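You operate a simulated robot arm through the tools that you are given. There is no shell and no other tool.

The job below is to be done with a simulated robot arm. You get a single attempt, and the scene is never put back.

Task
Lay the green striped mat for breakfast: white plate with the bun on it, teal cup and the glass. Set down upright: plain glass.

It is judged by the outcome, as a careful person would: the job done as asked, and still so three seconds after it is handed in. It fails if anything else is knocked over, pushed out of place, dropped, spilled or broken.

Robot
A 6-joint arm with a two-finger gripper, fixed in place. Base frame: the origin is at the foot of the arm, x ahead of it, y to its left, z up; the work surface is at about z = 760. Units: mm, degrees, N and s.
With the tool pointing down near the work surface it reaches from about 320 to 660 mm from the base axis. Its first joint turns from -166.0 to 166.0 degrees. Payload 3.18 kg.
Tool frame: the origin (TCP) lies between the finger pads and is the grasp point; the fingertips stand 30 mm ahead of it; z points along the fingers, y is the line along which they close. Largest opening 144 mm; the body of the gripper starts 103 mm behind the TCP.
Orientation is that of the tool frame in the base frame, as [roll, pitch, yaw] about the fixed x, y, z axes, in that order (R = Rz(yaw) Ry(pitch) Rx(roll)). With the fingers straight down and closing along the base's y, the tool's x points along the base's -x, its y along +y and its z along -z.

Tools
- The arm moves only by the tool drive_tool. Its argument "increments" is text: rows parted by semicolons, each of 7 numbers parted by spaces: the closure, from 0 (fully open) to 1 (shut), then the shift along the tool's x, y, z in mm, then the turn, a rotation vector about the tool's x, y, z in degrees. In form: hand x y z ax ay az; .... A call has 1 to 20 rows; each row shifts and turns the commanded pose from where the row before left it, along the tool's axes as they then stand. Each row takes 0.2 s and may step no farther than 50 mm and 8.6 degrees from the row before; otherwise, or with a gripper value out of range, the whole call is refused. A pose out of reach is approached as far as the arm can. The call stops where the force on the tool passes 40 N (or 10 N more than at its start, if that is more) or the arm is blocked; 0.2 s more then pass. Each finger halts on what it meets, pressing with about 32 N; the grip force reading is that of the motor and also rises with nothing between the fingers. The clock runs only during rows and for 0.2 s after the last one: add rows that do not move to give the fingers time. The reply holds the time, the measured pose of the TCP, the force on the tool along the base axes, the opening and the grip force, in the units named above and with some noise, with the torque about the TCP (base axes, N m) and any sound that the robot's microphone picked up.
- Cameras (640 x 400 px; columns grow to the right, rows downward): "scene" is fixed at [225.9, 660, 1498.8]; the picture's right is [-0.82, -0.57, 0.00], its down [-0.46, 0.67, -0.58] and it looks along [0.33, -0.48, -0.81] (base axes); focal length 352 px, centre (320, 200). "wrist" rides on the gripper at [76, 16, -143] in the tool frame; the picture's right is [-0.21, 0.98, 0.00], its down [-0.84, -0.18, -0.51] and it looks along [-0.50, -0.11, 0.86] (tool axes); focal length 218 px, centre (320, 200). There is no depth. A picture from a camera that has moved, and an enlarged one, comes with that camera's place and axes in the base frame and with its lens. The place of the scene camera against the robot may be out by one fixed shift of up to 25 mm in any direction.
- snapshot(camera): a new picture of that camera. No time passes.
- inspect(camera, box): a new picture of the part [left, top, right, bottom] of that camera's present view, enlarged. No time passes.
- hand_in(): hands the job in; it is judged then, once.

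Nothing tells you positions but the pictures and the camera data. Unless the task says otherwise, let go and move clear before handing in.

The tools are called after ">>>" by a JSON object that holds its "api" and its "payload". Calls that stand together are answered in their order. drive_tool: Moves the arm, as the interface text tells. Its arguments: {"type":"object","properties":{"increments":{"type":"string"}},"required":["increments"]} The other tools are called the same way: snapshot (camera) takes a picture; inspect (camera, box) takes an enlarged picture of a part of a camera's view; hand_in () hands the job in.

At the start:

```text
clock: 0.0
position: [357.5, 40.6, 954.1]
tcp_rot: [179.9, 0.0, -180.0]
ft_force: [-0.2, -0.5, -0.4]
torque: [0.0, 0.03, -0.02]
gripper_width: 144.2
grasp_force: 0.1
```

scene: 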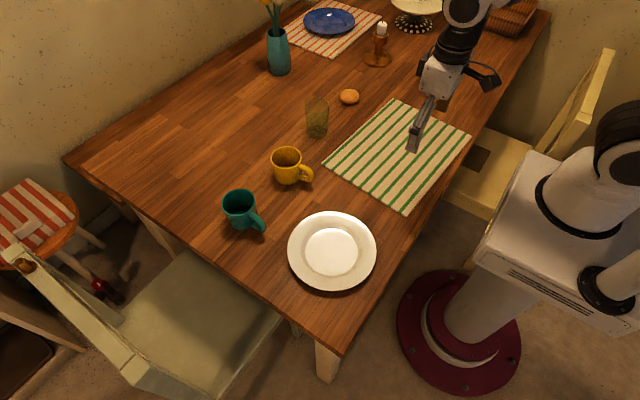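
wrist: 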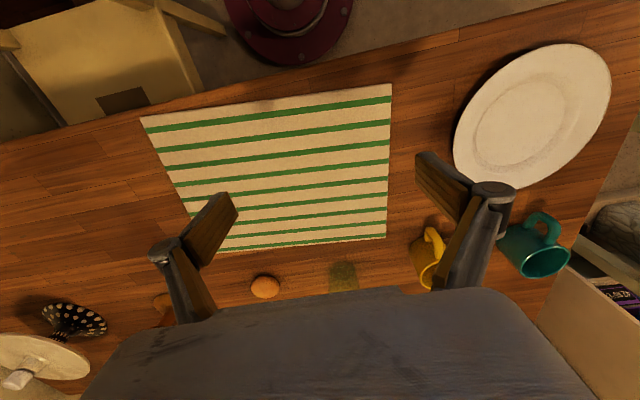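

I see a table with the green striped mat near the arm, a white plate, teal and yellow cups, a greenish glass and a bun. I'll look closer at each of them before moving anything.

>>> {"api": "inspect", "payload": {"camera": "scene", "box": [200, 70, 400, 195]}}

>>> {"api": "inspect", "payload": {"camera": "scene", "box": [200, 170, 400, 295]}}

>>> {"api": "inspect", "payload": {"camera": "scene", "box": [240, 0, 560, 200]}}

>>> {"api": "inspect", "payload": {"camera": "wrist", "box": [220, 150, 620, 400]}}

```text
3.20 times, centred on (300, 132) of scene
camera zoom: at [225.9, 660.0, 1498.8], right [-0.82, -0.57, 0.0], down [-0.46, 0.67, -0.58], along [0.33, -0.48, -0.81], focal length 1127 px, centre (384, 416)
```

zoom: 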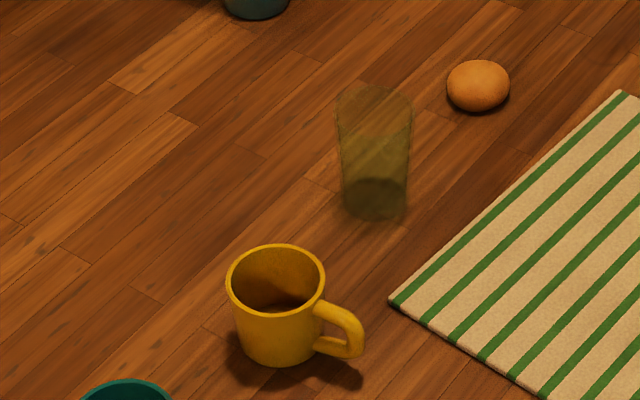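

```text
3.20 times, centred on (300, 232) of scene
camera zoom: at [225.9, 660.0, 1498.8], right [-0.82, -0.57, 0.0], down [-0.46, 0.67, -0.58], along [0.33, -0.48, -0.81], focal length 1127 px, centre (384, 96)
```

zoom: 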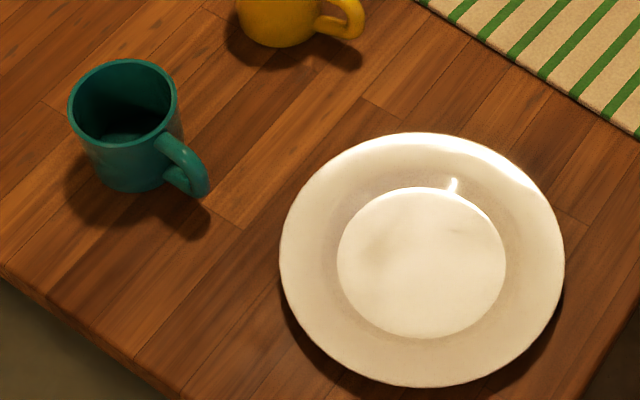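

```text
2.00 times, centred on (400, 100) of scene
camera zoom: at [225.9, 660.0, 1498.8], right [-0.82, -0.57, 0.0], down [-0.46, 0.67, -0.58], along [0.33, -0.48, -0.81], focal length 704 px, centre (160, 400)
```

zoom: 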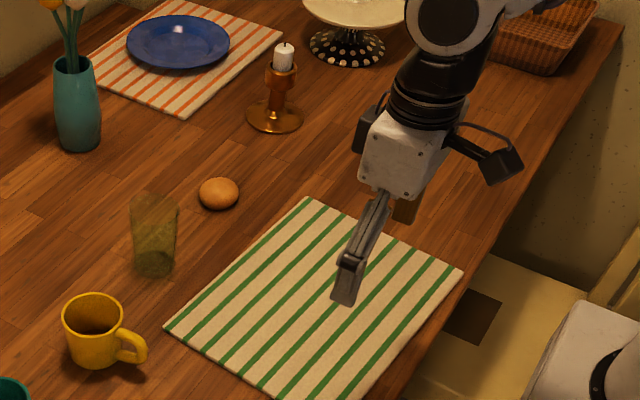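

```text
1.60 times, centred on (420, 275) of wrist
camera zoom: at [280.6, 57.6, 1095.9], right [0.21, 0.98, 0.0], down [0.84, -0.18, 0.51], along [0.5, -0.11, -0.86], focal length 349 px, centre (160, 80)
```

zoom: 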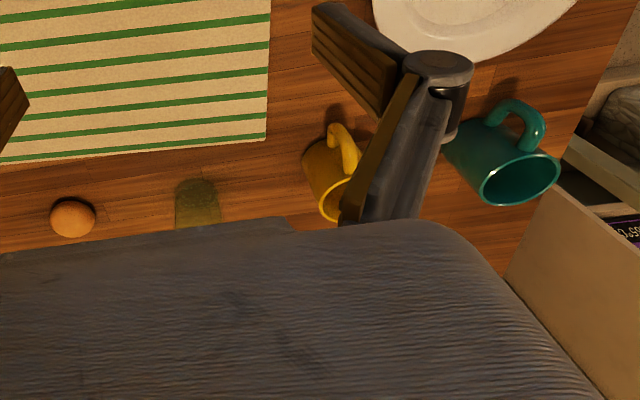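

The scene shows the mat at about x 285–585, y −220–145, the plate near (410, 335), the glass near (660, 25), the bun near (660, −150) and the teal cup near (640, 370). I'll move high over the cup and plate area to measure them with the wrist camera.

>>> {"api": "drive_tool", "payload": {"increments": "0 -12 45 -8 0 0 0; 0 -12 45 -8 0 0 0; 0 -12 45 -8 0 0 0; 0 -12 45 -8 0 0 0; 0 -12 45 -8 0 0 0; 0 -12 45 -8 0 0 0; 0 0 0 0 0 0 0"}}

>>> {"api": "snapshot", "payload": {"camera": "wrist"}}

>>> {"api": "snapshot", "payload": {"camera": "scene"}}

```text
clock: 1.6
position: [416.2, 304.3, 973.8]
tcp_rot: [179.6, 0.5, -180.0]
ft_force: [0.7, -0.6, -0.1]
torque: [-0.02, -0.02, -0.01]
gripper_width: 143.9
grasp_force: 0.1
out of reach, approached as far as the arm can: row 5, 6
```

```text
taken
camera wrist: at [339.3, 319.6, 1115.9], right [0.21, 0.98, 0.01], down [0.84, -0.18, 0.51], along [0.5, -0.1, -0.86], focal length 218 px, centre (320, 200)
```

wrist: 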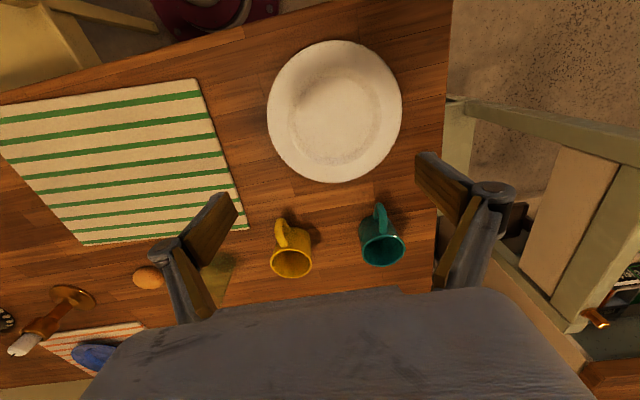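

```text
taken
```

scene: 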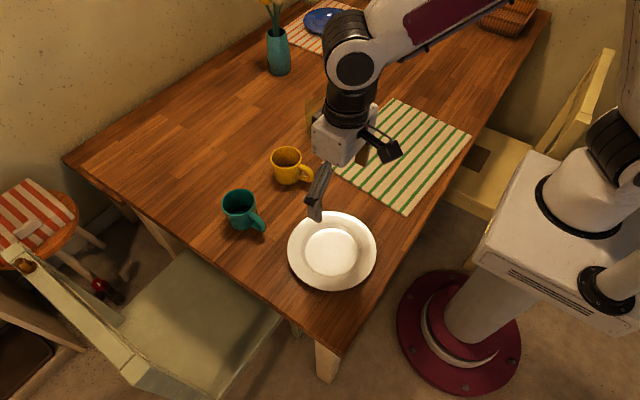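

The plate centre comes out near (405, 331) with a diameter of about 200 mm. I'll zoom in on the cups, plate and glass for detail.

>>> {"api": "inspect", "payload": {"camera": "wrist", "box": [260, 190, 420, 290]}}

>>> {"api": "inspect", "payload": {"camera": "wrist", "box": [240, 20, 440, 200]}}

>>> {"api": "inspect", "payload": {"camera": "wrist", "box": [0, 60, 260, 260]}}

```text
4.00 times, centred on (340, 240) of wrist
camera zoom: at [339.3, 319.6, 1115.9], right [0.21, 0.98, 0.01], down [0.84, -0.18, 0.51], along [0.5, -0.1, -0.86], focal length 873 px, centre (240, 40)
```

zoom: 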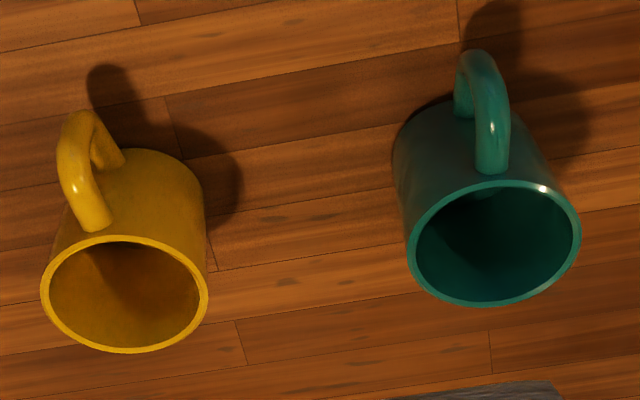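

```text
2.22 times, centred on (340, 110) of wrist
camera zoom: at [339.3, 319.6, 1115.9], right [0.21, 0.98, 0.01], down [0.84, -0.18, 0.51], along [0.5, -0.1, -0.86], focal length 485 px, centre (276, 400)
```

zoom: 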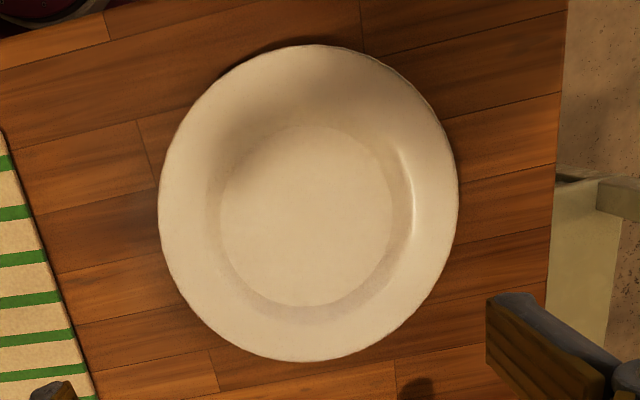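

```text
2.00 times, centred on (130, 160) of wrist
camera zoom: at [339.3, 319.6, 1115.9], right [0.21, 0.98, 0.01], down [0.84, -0.18, 0.51], along [0.5, -0.1, -0.86], focal length 436 px, centre (700, 280)
```

zoom: 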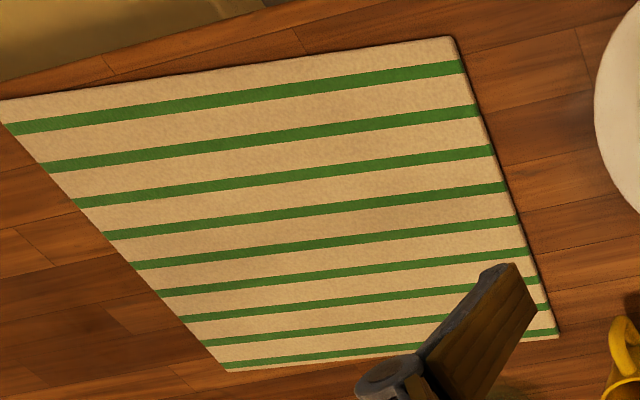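

The teal cup is near (636, 378) and the yellow cup near (634, 202). The mat is centred near (432, −41), about 355 × 271 mm. Next I'll back off toward −y and tilt the tool sideways for a rim grasp of the plate, which also gives me a low side view of it.

>>> {"api": "drive_tool", "payload": {"increments": "0 3 -42 6 0 0 0; 0 3 -42 6 0 0 0; 0 3 -42 6 0 0 0; 0 3 -42 6 0 0 0; 0 3 -42 6 0 0 0; 0 0 0 0 -8.5 0 0; 0 0 0 0 -8.5 0 0; 0 0 0 0 -8.5 0 0; 0 0 0 0 -8.5 0 0; 0 0 0 0 -8.5 0 0; 0 0 0 0 -8.5 0 0; 0 0 0 0 -8.5 0 0; 0 0 0 0 0 0 0"}}

>>> {"api": "snapshot", "payload": {"camera": "wrist"}}

>>> {"api": "snapshot", "payload": {"camera": "scene"}}

```text
clock: 4.4
position: [382.7, 125.0, 902.4]
tcp_rot: [130.6, 0.7, 179.2]
ft_force: [-0.5, 0.1, 0.2]
torque: [0.04, 0.0, -0.01]
gripper_width: 143.9
grasp_force: 0.1
out of reach, approached as far as the arm can: row 10, 11, 12
```

```text
taken
camera wrist: at [304.6, 29.2, 1006.2], right [0.21, 0.63, 0.74], down [0.83, -0.51, 0.2], along [0.51, 0.58, -0.64], focal length 218 px, centre (320, 200)
```

wrist: 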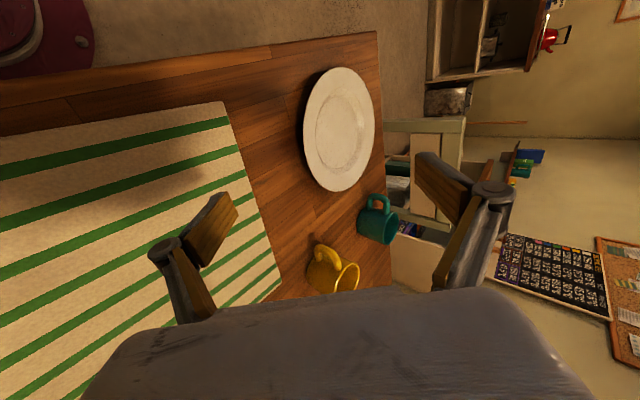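

```text
taken
```

scene: 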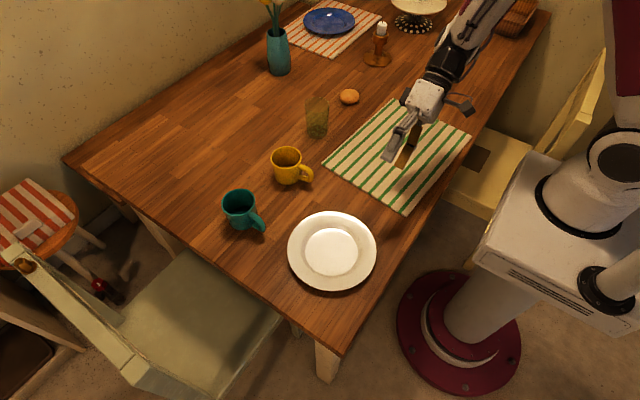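

The plate is seen in side view, but the sideways tilt stopped at about 49° here. I'll descend toward the plate's −y side and try to finish the tilt there, checking the measured pose.

>>> {"api": "drive_tool", "payload": {"increments": "0 -8.5 -16 36.7 0 0 0; 0 -8.5 -16 36.7 0 0 0; 0 0 0 0 0 0 0; 0 0 0 0 -5 0 0; 0 0 0 0 -5 0 0; 0 0 0 0 0 0 0"}}

>>> {"api": "snapshot", "payload": {"camera": "wrist"}}

```text
clock: 5.8
position: [400.7, 159.1, 831.6]
tcp_rot: [126.2, 0.8, 179.0]
ft_force: [0.7, 0.9, 2.5]
torque: [-0.05, 0.02, 0.01]
gripper_width: 145.2
grasp_force: 0.0
out of reach, approached as far as the arm can: row 5
```

```text
taken
camera wrist: at [321.8, 55.0, 926.5], right [0.21, 0.57, 0.79], down [0.83, -0.53, 0.17], along [0.51, 0.62, -0.59], focal length 218 px, centre (320, 200)
```

wrist: 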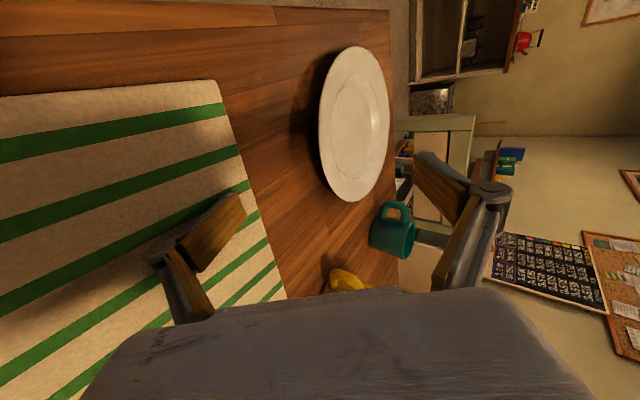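

The arm follows well here, and the tool is about 36° below horizontal, which should be enough for the rim. I'll zoom in on the plate to judge the rim height and profile.

>>> {"api": "inspect", "payload": {"camera": "wrist", "box": [280, 30, 420, 220]}}

>>> {"api": "inspect", "payload": {"camera": "scene", "box": [270, 190, 400, 310]}}

```text
2.11 times, centred on (350, 125) of wrist
camera zoom: at [321.8, 55.0, 926.5], right [0.21, 0.57, 0.79], down [0.83, -0.53, 0.17], along [0.51, 0.62, -0.59], focal length 460 px, centre (257, 358)
```

zoom: 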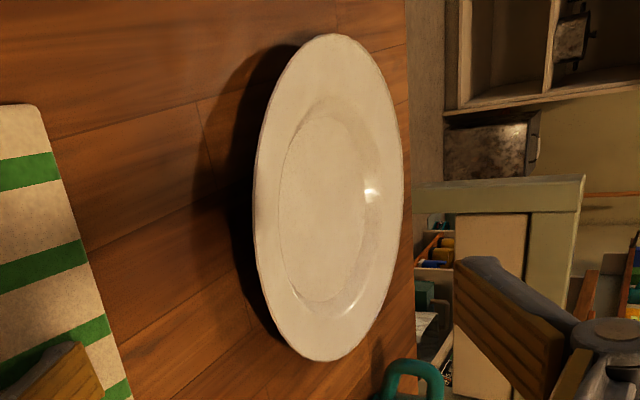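

```text
3.33 times, centred on (335, 250) of scene
camera zoom: at [225.9, 660.0, 1498.8], right [-0.82, -0.57, 0.0], down [-0.46, 0.67, -0.58], along [0.33, -0.48, -0.81], focal length 1174 px, centre (270, 33)
```

zoom: 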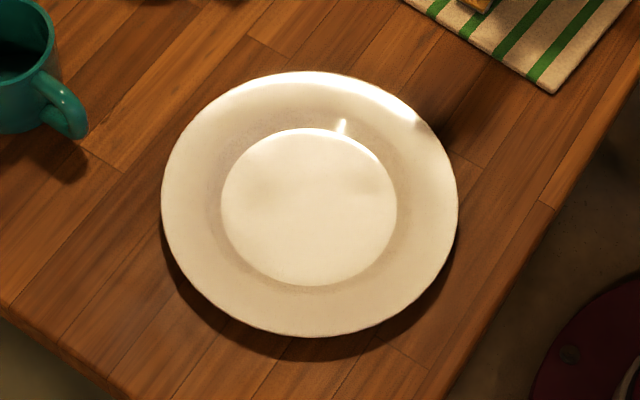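

Two-view fitting puts the plate centre near (408, 327), radius about 99, with the rim only about 16 mm above the table. I'll partly close the fingers, move nearer to the −y rim and test the tilt limit there.

>>> {"api": "drive_tool", "payload": {"increments": "0.72 0 0 0 0 0 0; 0.72 0 0 0 0 0 0; 0.72 -7 7.6 39 0 0 0; 0.72 0 0 0 0 0 0; 0.72 0 0 0 -3 0 0; 0.72 0 0 0 -3 0 0; 0.72 0 0 0 0 0 0"}}

>>> {"api": "snapshot", "payload": {"camera": "wrist"}}

```text
clock: 7.4
position: [406.1, 199.4, 809.7]
tcp_rot: [125.2, 1.0, 178.9]
ft_force: [0.3, 0.4, -0.5]
torque: [0.02, 0.0, -0.04]
gripper_width: 40.5
grasp_force: 0.1
out of reach, approached as far as the arm can: row 5, 6
```

```text
taken
camera wrist: at [325.6, 93.2, 904.6], right [0.21, 0.56, 0.8], down [0.83, -0.53, 0.16], along [0.52, 0.63, -0.58], focal length 218 px, centre (320, 200)
```

wrist: 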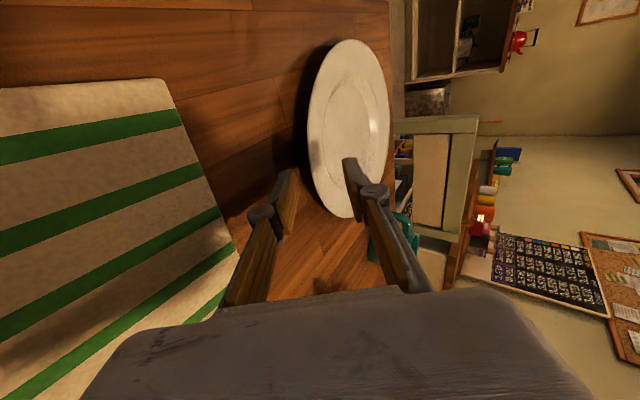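

The side tilt is capped near 55° with this heading. I'll turn the heading toward the outward direction, about azimuth 65°, which should ease the wrist, and test the tilt again.

>>> {"api": "drive_tool", "payload": {"increments": "0.72 20 0 0 0 -6.8 4.8; 0.72 20 0 0 0 -6.8 4.8; 0.72 20 0 0 0 -6.8 4.8; 0.72 0 0 0 0 0 0; 0.72 0 0 0 -3 0 0; 0.72 0 0 0 -3 0 0; 0.72 0 0 0 -3 0 0; 0.72 0 0 0 0 0 0"}}

>>> {"api": "snapshot", "payload": {"camera": "wrist"}}

>>> {"api": "snapshot", "payload": {"camera": "scene"}}

```text
clock: 9.2
position: [397.7, 200.7, 847.3]
tcp_rot: [126.9, 0.6, 154.2]
ft_force: [0.0, -0.5, -0.5]
torque: [-0.01, 0.01, -0.02]
gripper_width: 40.2
grasp_force: 0.0
out of reach, approached as far as the arm can: row 2, 3, 5, 6, 7
```

```text
taken
camera wrist: at [282.7, 141.2, 944.2], right [0.44, 0.44, 0.78], down [0.53, -0.83, 0.17], along [0.72, 0.34, -0.6], focal length 218 px, centre (320, 200)
```

wrist: 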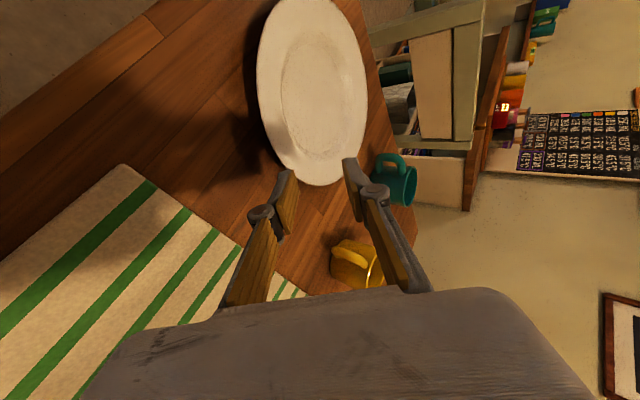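

```text
taken
```

scene: 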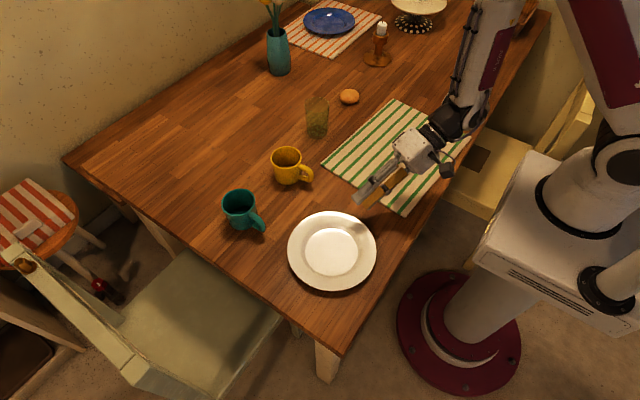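

The heading change is limited by the arm being too close in. I'll zoom in on the fingertips and the plate rim to understand the tip shape and clearances.

>>> {"api": "inspect", "payload": {"camera": "wrist", "box": [210, 140, 430, 300]}}

>>> {"api": "inspect", "payload": {"camera": "scene", "box": [340, 100, 480, 220]}}

```text
2.50 times, centred on (320, 220) of wrist
camera zoom: at [282.7, 141.2, 944.2], right [0.44, 0.44, 0.78], down [0.53, -0.83, 0.17], along [0.72, 0.34, -0.6], focal length 546 px, centre (320, 150)
```

zoom: 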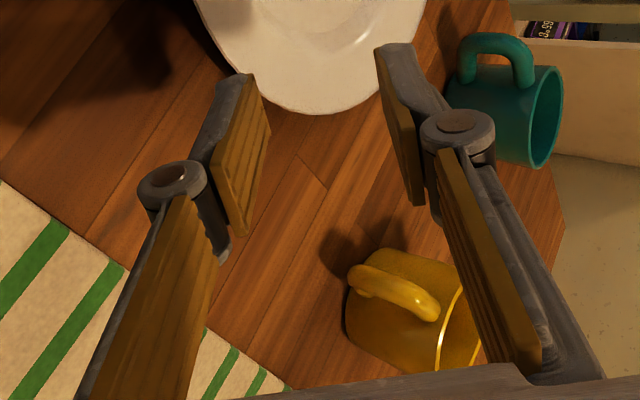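

```text
3.33 times, centred on (410, 160) of scene
camera zoom: at [225.9, 660.0, 1498.8], right [-0.82, -0.57, 0.0], down [-0.46, 0.67, -0.58], along [0.33, -0.48, -0.81], focal length 1174 px, centre (20, 333)
```

zoom: 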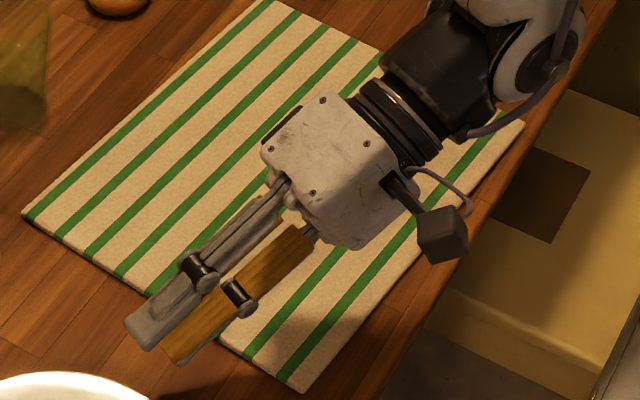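

The fingers are slim two-link ones with flat pads. I'll swing the heading the other way, to about azimuth 105°, which puts the wrist at a comfortable radius, and move to the plate's −y/+x side.

>>> {"api": "drive_tool", "payload": {"increments": "0.72 0 0 0 0 6.64 -4.98; 0.72 0 0 0 0 6.64 -4.98; 0.72 0 0 0 0 6.64 -4.98; 0.72 0 0 0 0 6.64 -4.98; 0.72 0 0 0 0 6.64 -4.98; 0.72 0 0 0 0 0 0; 0.72 -30 0 0 0 0 0; 0.72 -30 0 0 0 0 0; 0.72 0 0 0 0 0 0; 0.72 0 0 0 -4 0 0; 0.72 0 0 0 -4 0 0; 0.72 0 0 0 0 0 0"}}

>>> {"api": "snapshot", "payload": {"camera": "wrist"}}

```text
clock: 11.8
position: [409.1, 239.4, 808.5]
tcp_rot: [128.8, 0.7, -164.9]
ft_force: [0.3, -1.3, -0.2]
torque: [-0.04, 0.03, 0.0]
gripper_width: 40.8
grasp_force: 0.4
out of reach, approached as far as the arm can: row 5, 7, 8, 10, 11
```

```text
taken
camera wrist: at [360.2, 122.8, 907.5], right [0.03, 0.64, 0.76], down [0.94, -0.27, 0.19], along [0.33, 0.72, -0.62], focal length 218 px, centre (320, 200)
```

wrist: 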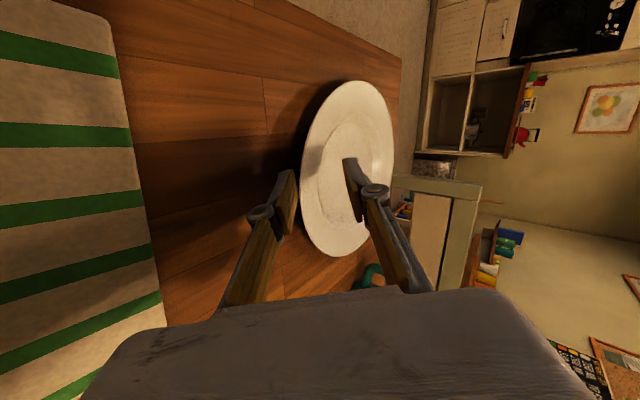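

The wrist limit sits near 51–55° of tilt, so I'll use heading about 85° with tilt about 54° at the plate's −y rim. I'll back off first, re-aim, and go to a pre-grasp point 40 mm short of the rim with a narrow opening.

>>> {"api": "drive_tool", "payload": {"increments": "0.72 0 0 -45 0 0 0; 0.86 0 0 0 0 -5.45 4.39; 0.86 0 0 0 0 -5.45 4.39; 0.86 0 0 0 0 -5.45 4.39; 0.86 0 0 0 0 0 0"}}

```text
clock: 13.0
position: [404.1, 214.3, 827.6]
tcp_rot: [128.5, 0.7, 174.1]
ft_force: [0.2, 0.4, -0.2]
torque: [0.03, 0.02, -0.01]
gripper_width: 20.2
grasp_force: 0.1
out of reach, approached as far as the arm can: row 1
```

>>> {"api": "drive_tool", "payload": {"increments": "0.86 3.9 -23.6 -7.5 0 0 0; 0.86 3.9 -23.6 -7.5 0 0 0; 0.86 0 0 0 0 0 0; 0.86 0 0 0 -2 0 0; 0.86 0 0 0 0 0 0"}}

>>> {"api": "snapshot", "payload": {"camera": "wrist"}}

>>> {"api": "inspect", "payload": {"camera": "wrist", "box": [250, 50, 410, 250]}}

>>> {"api": "inspect", "payload": {"camera": "scene", "box": [280, 120, 440, 300]}}

```text
clock: 14.2
position: [392.0, 173.7, 801.1]
tcp_rot: [126.5, 0.7, 174.2]
ft_force: [-0.7, 0.2, 0.0]
torque: [-0.03, 0.03, 0.02]
gripper_width: 20.1
grasp_force: 0.0
```

```text
taken
camera wrist: at [304.5, 77.3, 896.9], right [0.26, 0.56, 0.79], down [0.78, -0.6, 0.17], along [0.57, 0.57, -0.59], focal length 218 px, centre (320, 200)
```

wrist: 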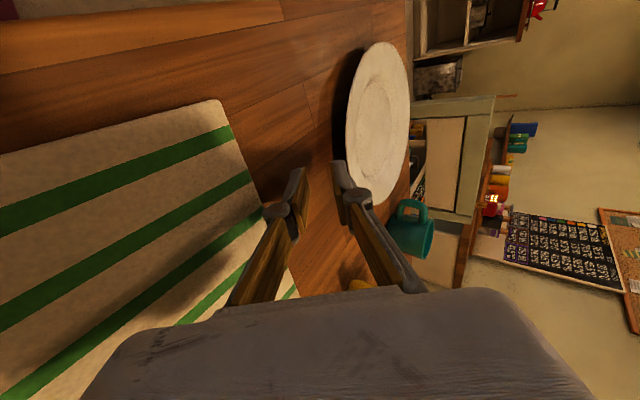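

```text
2.00 times, centred on (330, 150) of wrist
camera zoom: at [304.5, 77.3, 896.9], right [0.26, 0.56, 0.79], down [0.78, -0.6, 0.17], along [0.57, 0.57, -0.59], focal length 436 px, centre (300, 300)
```

zoom: 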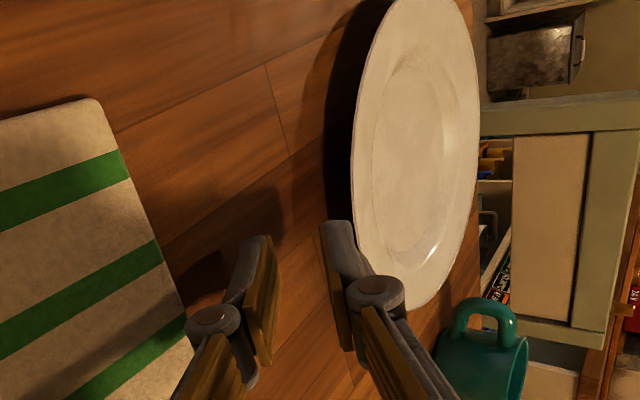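

```text
2.22 times, centred on (360, 210) of scene
camera zoom: at [225.9, 660.0, 1498.8], right [-0.82, -0.57, 0.0], down [-0.46, 0.67, -0.58], along [0.33, -0.48, -0.81], focal length 783 px, centre (231, 178)
```

zoom: 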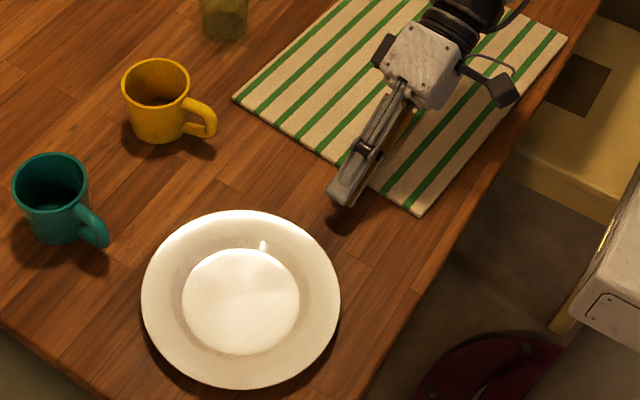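

The plate had been nudged a little while I tested the tilt. It is now centred near (419.5, 344.5), with the rim top near z 779, so there's a bit more room under the rim. I'll align laterally and advance to just short of the rim.

>>> {"api": "drive_tool", "payload": {"increments": "0.86 -5 11 19.9 0 0 0; 0.86 -5 11 19.9 0 0 0; 0.86 0 0 0 0 0 0"}}

>>> {"api": "inspect", "payload": {"camera": "wrist", "box": [260, 100, 400, 240]}}

>>> {"api": "snapshot", "payload": {"camera": "wrist"}}

```text
clock: 15.0
position: [405.8, 218.5, 793.4]
tcp_rot: [126.5, 0.7, 174.0]
ft_force: [0.5, 0.0, 0.6]
torque: [0.01, 0.03, -0.03]
gripper_width: 20.0
grasp_force: 0.0
```

```text
2.86 times, centred on (330, 170) of wrist
camera zoom: at [318.8, 121.5, 889.8], right [0.26, 0.56, 0.79], down [0.78, -0.6, 0.17], along [0.57, 0.57, -0.59], focal length 624 px, centre (291, 286)
```

zoom: 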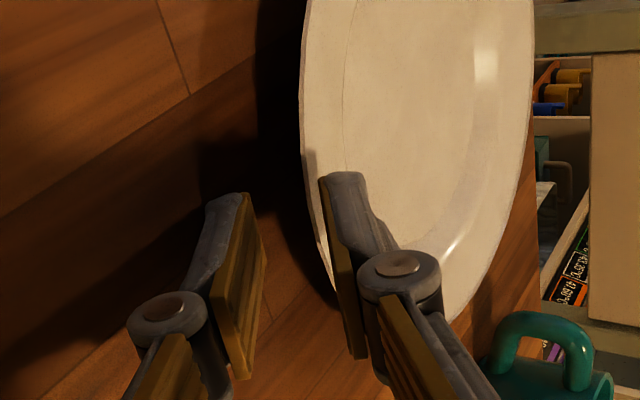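

```text
taken
camera wrist: at [318.8, 121.5, 889.8], right [0.26, 0.56, 0.79], down [0.78, -0.6, 0.17], along [0.57, 0.57, -0.59], focal length 218 px, centre (320, 200)
```

wrist: 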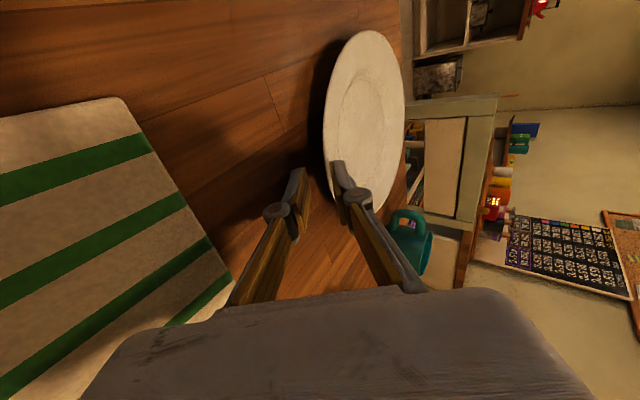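

The fingers now straddle the near rim height. The upper finger is just above the rim and the lower one close to the table. I'll ease forward about 13 mm so the lower tip is under the rim, then check.

>>> {"api": "drive_tool", "payload": {"increments": "0.86 0 4.3 4.9 0 0 0; 0.86 0 4.4 4.8 0 0 0; 0.86 0 0 0 0 0 0"}}

>>> {"api": "inspect", "payload": {"camera": "wrist", "box": [260, 100, 400, 240]}}

```text
clock: 15.8
position: [408.6, 230.1, 796.2]
tcp_rot: [126.6, 0.7, 174.1]
ft_force: [0.1, 0.1, -0.2]
torque: [0.02, 0.0, -0.01]
gripper_width: 20.2
grasp_force: 0.0
```

```text
2.86 times, centred on (330, 170) of wrist
camera zoom: at [320.5, 134.6, 891.7], right [0.26, 0.56, 0.79], down [0.78, -0.6, 0.17], along [0.57, 0.57, -0.59], focal length 624 px, centre (291, 286)
```

zoom: 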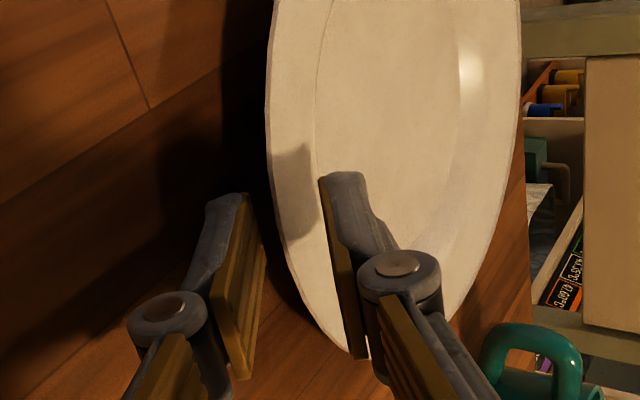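

The lower tip is now a few millimetres under the rim and the upper finger sits above it. I'll go in a bit deeper along the tool axis and close to pinch the rim.

>>> {"api": "drive_tool", "payload": {"increments": "0.86 0 0 2.5 0 0 0; 0.86 0 1.2 1.6 0 0 0; 0.92 0 0 0 0 0 0; 0.96 0 0 0 0 0 0; 1.0 0 0 0 0 0 0; 1.0 0 0 0 0 0 0; 1.0 0 0 0 0 0 0"}}

>>> {"api": "inspect", "payload": {"camera": "wrist", "box": [260, 100, 400, 240]}}

>>> {"api": "inspect", "payload": {"camera": "scene", "box": [270, 140, 430, 310]}}

```text
clock: 17.4
position: [408.8, 234.7, 792.9]
tcp_rot: [126.4, 0.8, 174.2]
ft_force: [0.8, 3.1, 5.5]
torque: [0.47, 0.33, -0.17]
gripper_width: 5.9
grasp_force: 31.5
```

```text
2.86 times, centred on (330, 170) of wrist
camera zoom: at [321.6, 138.7, 889.3], right [0.26, 0.56, 0.79], down [0.78, -0.6, 0.17], along [0.57, 0.57, -0.59], focal length 624 px, centre (291, 286)
```

zoom: 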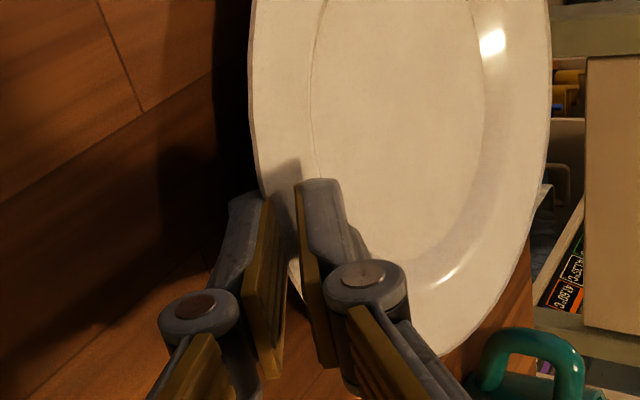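

```text
2.35 times, centred on (350, 225) of scene
camera zoom: at [225.9, 660.0, 1498.8], right [-0.82, -0.57, 0.0], down [-0.46, 0.67, -0.58], along [0.33, -0.48, -0.81], focal length 829 px, centre (249, 141)
```

zoom: 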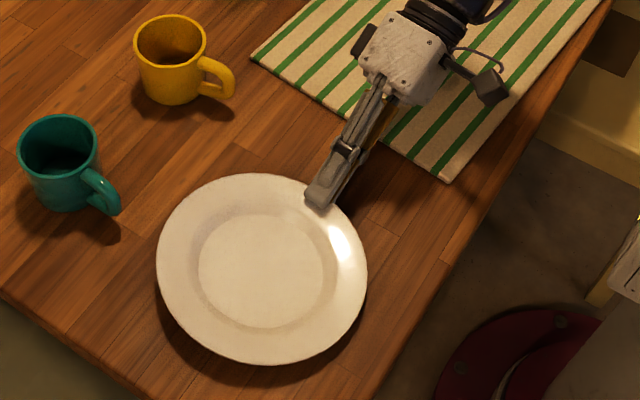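

The rim is pinched with 31.5 N at about 6 mm width, and the torque shows a firm hold, with the far side pressing the table. I'll lift slowly by 15 mm and check how the plate behaves.

>>> {"api": "drive_tool", "payload": {"increments": "1.0 0 4 -3 0 0 0; 1.0 0 4 -3 0 0 0; 1.0 0 4 -3 0 0 0; 1.0 0 0 0 0 0 0"}}

>>> {"api": "inspect", "payload": {"camera": "scene", "box": [270, 140, 430, 310]}}

>>> {"api": "snapshot", "payload": {"camera": "wrist"}}

```text
clock: 18.4
position: [407.7, 233.6, 809.4]
tcp_rot: [126.6, 0.7, 174.2]
ft_force: [-0.9, 1.7, 0.4]
torque: [0.23, 0.18, 0.04]
gripper_width: 6.2
grasp_force: 31.6
```

```text
2.35 times, centred on (350, 225) of scene
camera zoom: at [225.9, 660.0, 1498.8], right [-0.82, -0.57, 0.0], down [-0.46, 0.67, -0.58], along [0.33, -0.48, -0.81], focal length 829 px, centre (249, 141)
```

zoom: 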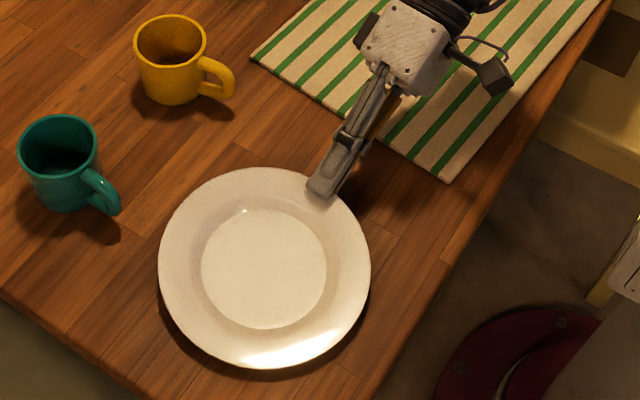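

```text
taken
camera wrist: at [321.1, 138.3, 904.6], right [0.26, 0.56, 0.79], down [0.78, -0.6, 0.17], along [0.57, 0.57, -0.59], focal length 218 px, centre (320, 200)
```

wrist: 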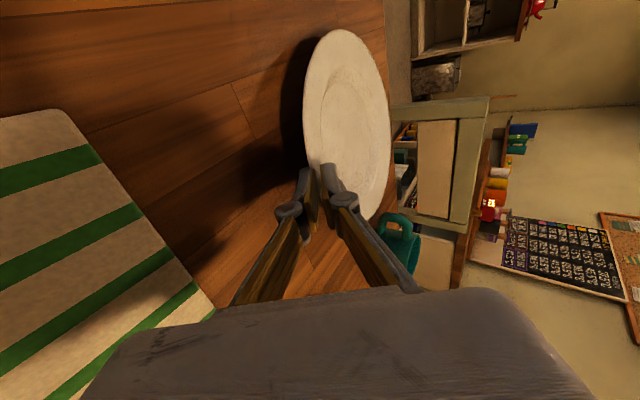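

The plate is hinging up smoothly with a steady grip. I'll raise it another 20 mm and watch the load transfer.

>>> {"api": "drive_tool", "payload": {"increments": "1.0 0 4 -3 0 0 0; 1.0 0 4 -3 0 0 0; 1.0 0 4 -3 0 0 0; 1.0 0 4 -3 0 0 0; 1.0 0 0 0 0 0 0"}}

>>> {"api": "inspect", "payload": {"camera": "scene", "box": [270, 140, 430, 310]}}

>>> {"api": "inspect", "payload": {"camera": "wrist", "box": [260, 20, 420, 240]}}

```text
clock: 19.6
position: [410.7, 234.2, 828.2]
tcp_rot: [126.6, 0.8, 174.0]
ft_force: [0.7, -0.9, 0.2]
torque: [-0.02, 0.0, -0.13]
gripper_width: 6.3
grasp_force: 31.9
```

```text
2.35 times, centred on (350, 225) of scene
camera zoom: at [225.9, 660.0, 1498.8], right [-0.82, -0.57, 0.0], down [-0.46, 0.67, -0.58], along [0.33, -0.48, -0.81], focal length 829 px, centre (249, 141)
```

zoom: 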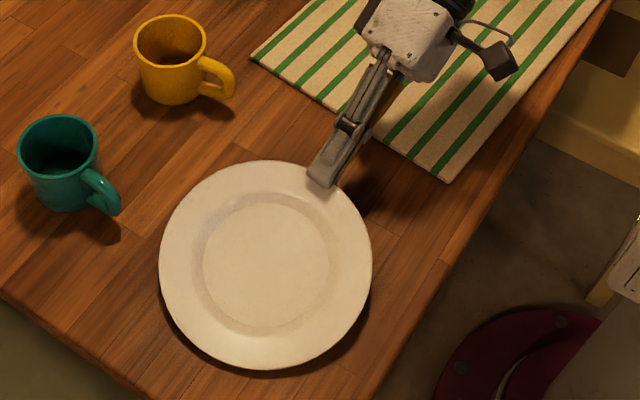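

```text
1.82 times, centred on (340, 130) of wrist
camera zoom: at [322.2, 138.7, 925.2], right [0.26, 0.56, 0.79], down [0.78, -0.6, 0.17], along [0.57, 0.57, -0.59], focal length 397 px, centre (284, 327)
```

zoom: 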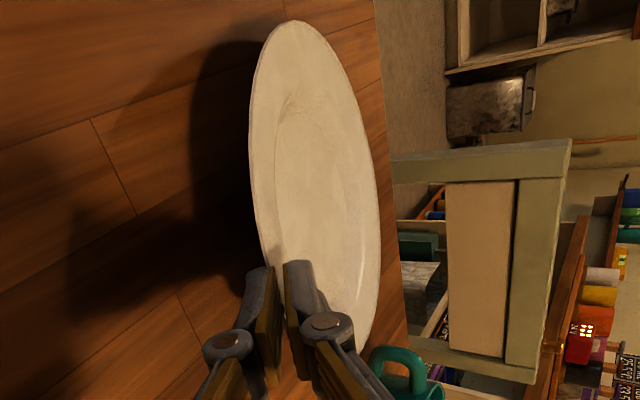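

>>> {"api": "drive_tool", "payload": {"increments": "1.0 0 4 -3 0 0 0; 1.0 0 4 -3 0 0 0; 1.0 0 4 -3 0 0 0; 1.0 0 4 -3 0 0 0; 1.0 0 0 0 0 0 0; 1.0 0 0 0 0 0 0"}}

>>> {"api": "inspect", "payload": {"camera": "scene", "box": [270, 140, 430, 310]}}

>>> {"api": "inspect", "payload": {"camera": "wrist", "box": [240, 20, 420, 240]}}

```text
clock: 21.0
position: [408.5, 233.0, 849.4]
tcp_rot: [126.4, 0.6, 174.2]
ft_force: [-0.2, 0.5, -1.3]
torque: [-0.14, 0.06, 0.09]
gripper_width: 5.9
grasp_force: 32.4
```

```text
2.35 times, centred on (350, 225) of scene
camera zoom: at [225.9, 660.0, 1498.8], right [-0.82, -0.57, 0.0], down [-0.46, 0.67, -0.58], along [0.33, -0.48, -0.81], focal length 829 px, centre (249, 141)
```

zoom: 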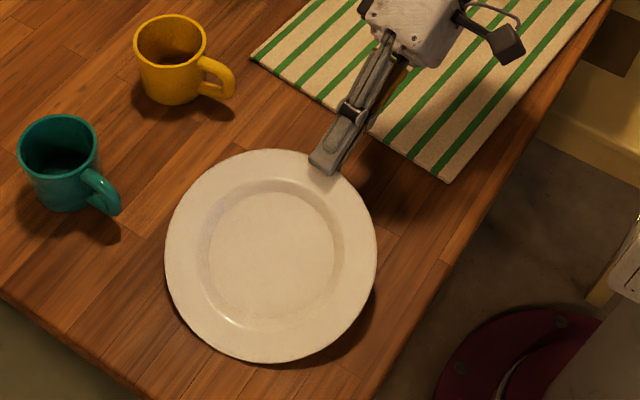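

```text
1.82 times, centred on (330, 130) of wrist
camera zoom: at [321.9, 137.5, 945.9], right [0.26, 0.56, 0.79], down [0.78, -0.6, 0.17], along [0.57, 0.57, -0.59], focal length 397 px, centre (302, 327)
```

zoom: 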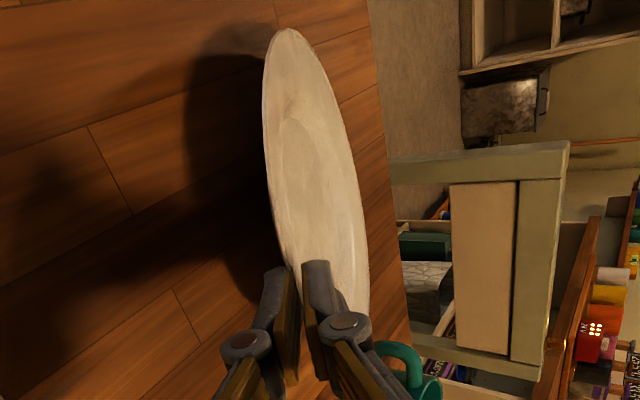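

>>> {"api": "drive_tool", "payload": {"increments": "1.0 0 4 -3 0 0 0; 1.0 0 4 -3 0 0 0; 1.0 0 4 -3 0 0 0; 1.0 0 4 -3 0 0 0; 1.0 0 0 0 0 0 0; 1.0 0 0 0 0 0 0"}}

>>> {"api": "inspect", "payload": {"camera": "scene", "box": [270, 140, 430, 310]}}

>>> {"api": "inspect", "payload": {"camera": "wrist", "box": [240, 20, 420, 240]}}

```text
clock: 22.4
position: [409.3, 235.4, 869.7]
tcp_rot: [126.5, 0.8, 174.2]
ft_force: [-0.9, 0.1, -2.4]
torque: [-0.13, 0.06, 0.02]
gripper_width: 5.8
grasp_force: 31.9
```

```text
2.35 times, centred on (350, 225) of scene
camera zoom: at [225.9, 660.0, 1498.8], right [-0.82, -0.57, 0.0], down [-0.46, 0.67, -0.58], along [0.33, -0.48, -0.81], focal length 829 px, centre (249, 141)
```

zoom: 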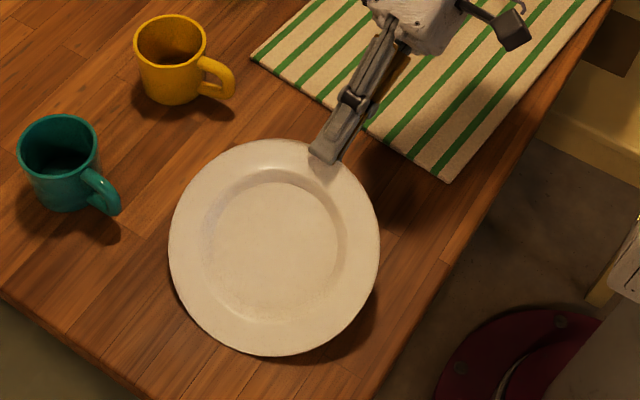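

```text
1.82 times, centred on (330, 130) of wrist
camera zoom: at [321.8, 138.7, 964.7], right [0.26, 0.56, 0.79], down [0.78, -0.6, 0.17], along [0.57, 0.57, -0.59], focal length 397 px, centre (302, 327)
```

zoom: 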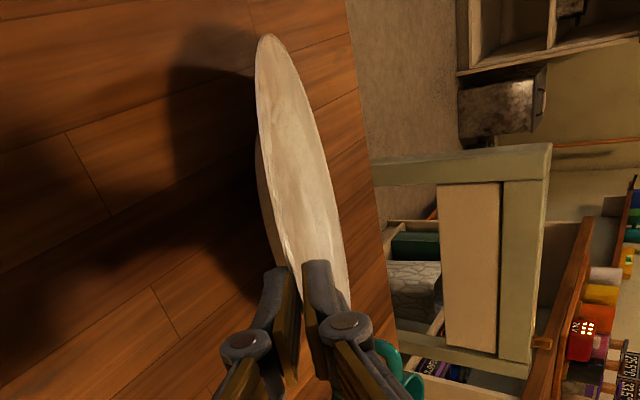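

>>> {"api": "drive_tool", "payload": {"increments": "1.0 0 4 -3 0 0 0; 1.0 0 4 -3 0 0 0; 1.0 0 4 -3 0 0 0; 1.0 0 0 0 0 0 0; 1.0 0 0 0 0 0 0"}}

>>> {"api": "inspect", "payload": {"camera": "scene", "box": [270, 140, 430, 310]}}

>>> {"api": "inspect", "payload": {"camera": "wrist", "box": [240, 20, 420, 240]}}

```text
clock: 23.6
position: [408.3, 233.3, 882.7]
tcp_rot: [126.6, 0.8, 174.2]
ft_force: [-0.2, -0.2, -2.8]
torque: [-0.13, 0.02, 0.07]
gripper_width: 6.0
grasp_force: 31.9
```

```text
2.35 times, centred on (350, 225) of scene
camera zoom: at [225.9, 660.0, 1498.8], right [-0.82, -0.57, 0.0], down [-0.46, 0.67, -0.58], along [0.33, -0.48, -0.81], focal length 829 px, centre (249, 141)
```

zoom: 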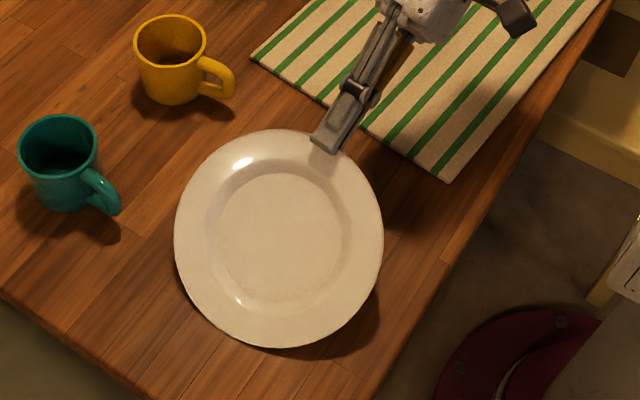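

```text
1.82 times, centred on (330, 130) of wrist
camera zoom: at [321.9, 137.5, 979.4], right [0.26, 0.56, 0.79], down [0.78, -0.6, 0.17], along [0.57, 0.57, -0.59], focal length 397 px, centre (302, 327)
```

zoom: 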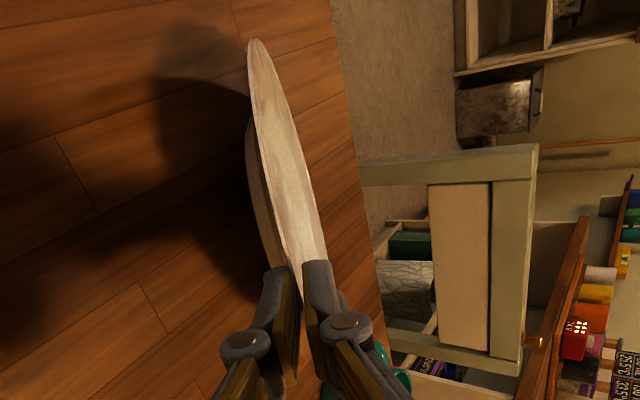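

The pinch acts as a hinge: the near rim is up, about 25–29° tilt, and the far rim still rests on the table, with a steady 32 N grip and about 0.5 kg of weight. Tilted like this the plate can be drawn along and over the thin mat edge on its smooth far rim. I'll lower slightly and start drawing it slowly toward −y.

>>> {"api": "drive_tool", "payload": {"increments": "1.0 0 -6.6 1.2 0 0 0; 1.0 0 -6.6 1.2 0 0 0; 1.0 -1.2 -7.1 -9.6 0 -1.0 0.745; 1.0 -1.5 -7.1 -9.6 0 -1.0 0.745; 1.0 -1.8 -7.1 -9.5 0 -1.0 0.745; 1.0 0 0 0 0 0 0"}}

>>> {"api": "snapshot", "payload": {"camera": "scene"}}

>>> {"api": "inspect", "payload": {"camera": "wrist", "box": [240, 20, 420, 240]}}

```text
clock: 25.0
position: [407.7, 192.0, 872.4]
tcp_rot: [126.5, 0.8, 170.4]
ft_force: [0.4, 0.5, -1.3]
torque: [-0.17, 0.01, 0.03]
gripper_width: 5.9
grasp_force: 32.2
```

```text
taken
```

scene: 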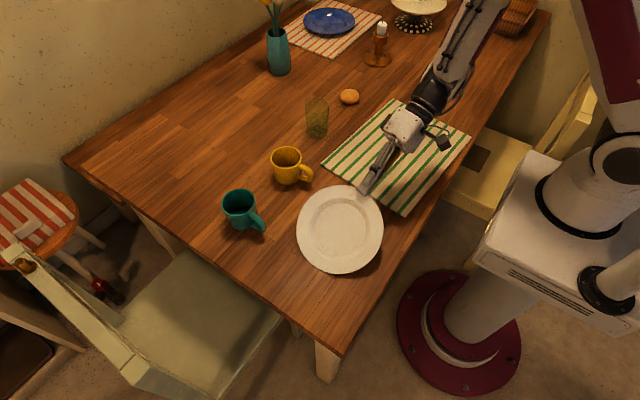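

```text
1.82 times, centred on (330, 130) of wrist
camera zoom: at [313.9, 101.7, 967.8], right [0.29, 0.54, 0.79], down [0.74, -0.65, 0.17], along [0.6, 0.54, -0.59], focal length 397 px, centre (302, 327)
```

zoom: 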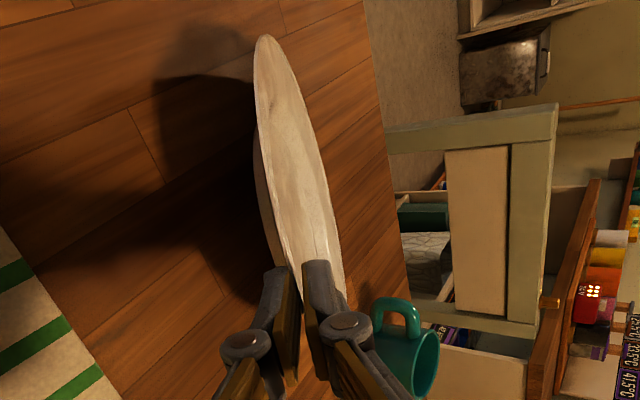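

The plate follows nicely. I'll continue drawing it along −y while turning the heading gradually.

>>> {"api": "drive_tool", "payload": {"increments": "1.0 -2.0 -7.0 -9.5 0 -1.0 0.745; 1.0 -2.2 -7.0 -9.5 0 -1.0 0.745; 1.0 -2.5 -7.0 -9.4 0 -1.0 0.745; 1.0 -2.7 -6.9 -9.4 0 -1.0 0.745; 1.0 -3.0 -6.9 -9.3 0 -1.0 0.745; 1.0 -3.2 -6.9 -9.3 0 -1.0 0.745; 1.0 -3.5 -6.8 -9.2 0 -1.0 0.745; 1.0 -3.7 -6.8 -9.2 0 -1.0 0.745; 1.0 -4.0 -6.7 -9.1 0 -1.0 0.745; 1.0 -4.2 -6.7 -9.1 0 -1.0 0.745; 1.0 0 0 0 0 0 0"}}

>>> {"api": "snapshot", "payload": {"camera": "scene"}}

>>> {"api": "snapshot", "payload": {"camera": "wrist"}}

```text
clock: 27.4
position: [406.3, 70.7, 872.6]
tcp_rot: [126.3, 0.7, 157.9]
ft_force: [0.4, -0.3, -1.4]
torque: [-0.13, 0.08, -0.02]
gripper_width: 6.4
grasp_force: 32.2
```

```text
taken
```

scene: 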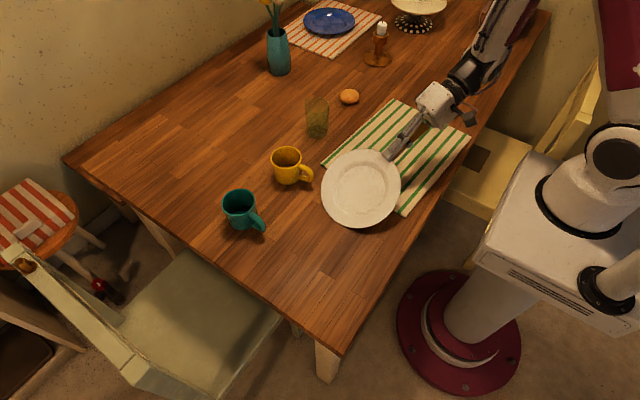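

```text
taken
camera wrist: at [296.4, 3.6, 968.5], right [0.4, 0.46, 0.79], down [0.59, -0.79, 0.17], along [0.7, 0.4, -0.59], focal length 218 px, centre (320, 200)
```

wrist: 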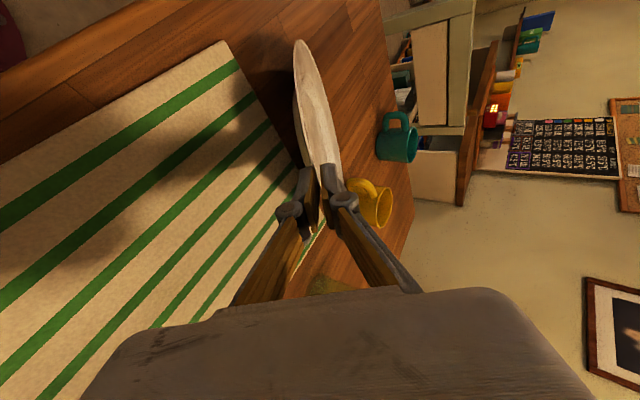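

The plate is past the yellow cup's handle with clearance and its lifted front is over the mat. I'll continue in two parts, watching the far rim as it meets the mat edge.

>>> {"api": "drive_tool", "payload": {"increments": "1.0 -4.7 -6.6 -8.9 0 -1.085 0.8; 1.0 -4.9 -6.5 -8.8 0 -1.085 0.8; 1.0 -5.2 -6.4 -8.7 0 -1.085 0.8; 1.0 -5.4 -6.4 -8.6 0 -1.085 0.8; 1.0 -5.7 -6.3 -8.5 0 -1.085 0.8; 1.0 0 0 0 0 0 0"}}

>>> {"api": "inspect", "payload": {"camera": "scene", "box": [280, 90, 480, 230]}}

>>> {"api": "snapshot", "payload": {"camera": "wrist"}}

```text
clock: 28.8
position: [409.8, 12.0, 870.7]
tcp_rot: [126.2, 0.7, 151.4]
ft_force: [-0.9, 0.3, -2.0]
torque: [-0.08, 0.12, 0.07]
gripper_width: 6.1
grasp_force: 31.5
```

```text
2.86 times, centred on (380, 160) of scene
camera zoom: at [225.9, 660.0, 1498.8], right [-0.82, -0.57, 0.0], down [-0.46, 0.67, -0.58], along [0.33, -0.48, -0.81], focal length 1006 px, centre (149, 314)
```

zoom: 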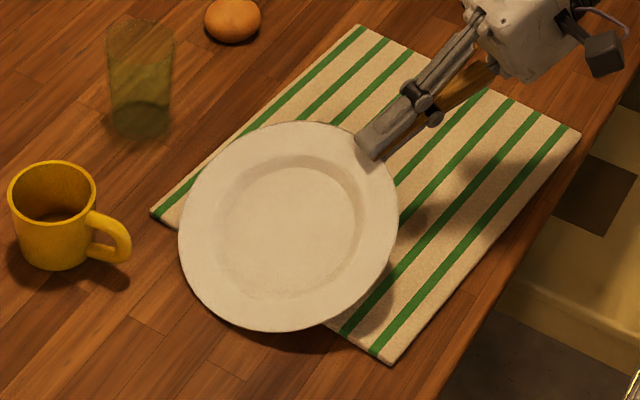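

```text
taken
camera wrist: at [291.9, -43.4, 966.9], right [0.45, 0.41, 0.79], down [0.49, -0.86, 0.17], along [0.75, 0.31, -0.59], focal length 218 px, centre (320, 200)
```

wrist: 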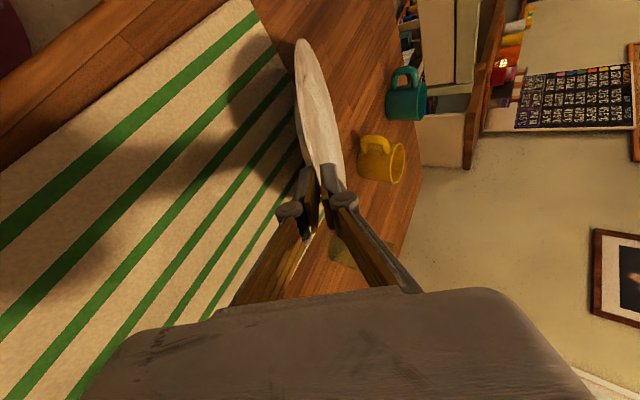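

>>> {"api": "drive_tool", "payload": {"increments": "1.0 -5.9 -6.2 -8.4 0 -1.085 0.8; 1.0 -6.2 -6.1 -8.3 0 -1.085 0.8; 1.0 -6.4 -6.0 -8.1 0 -1.085 0.8; 1.0 0 0 0 0 0 0"}}

>>> {"api": "inspect", "payload": {"camera": "scene", "box": [280, 90, 480, 230]}}

```text
clock: 29.8
position: [409.4, -25.0, 871.6]
tcp_rot: [126.2, 0.7, 147.3]
ft_force: [-0.8, -0.2, -2.0]
torque: [-0.08, 0.08, 0.06]
gripper_width: 6.2
grasp_force: 31.8
```

```text
2.86 times, centred on (380, 160) of scene
camera zoom: at [225.9, 660.0, 1498.8], right [-0.82, -0.57, 0.0], down [-0.46, 0.67, -0.58], along [0.33, -0.48, -0.81], focal length 1006 px, centre (149, 314)
```

zoom: 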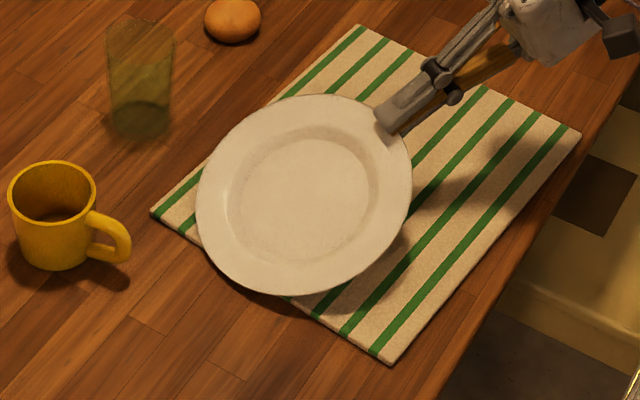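

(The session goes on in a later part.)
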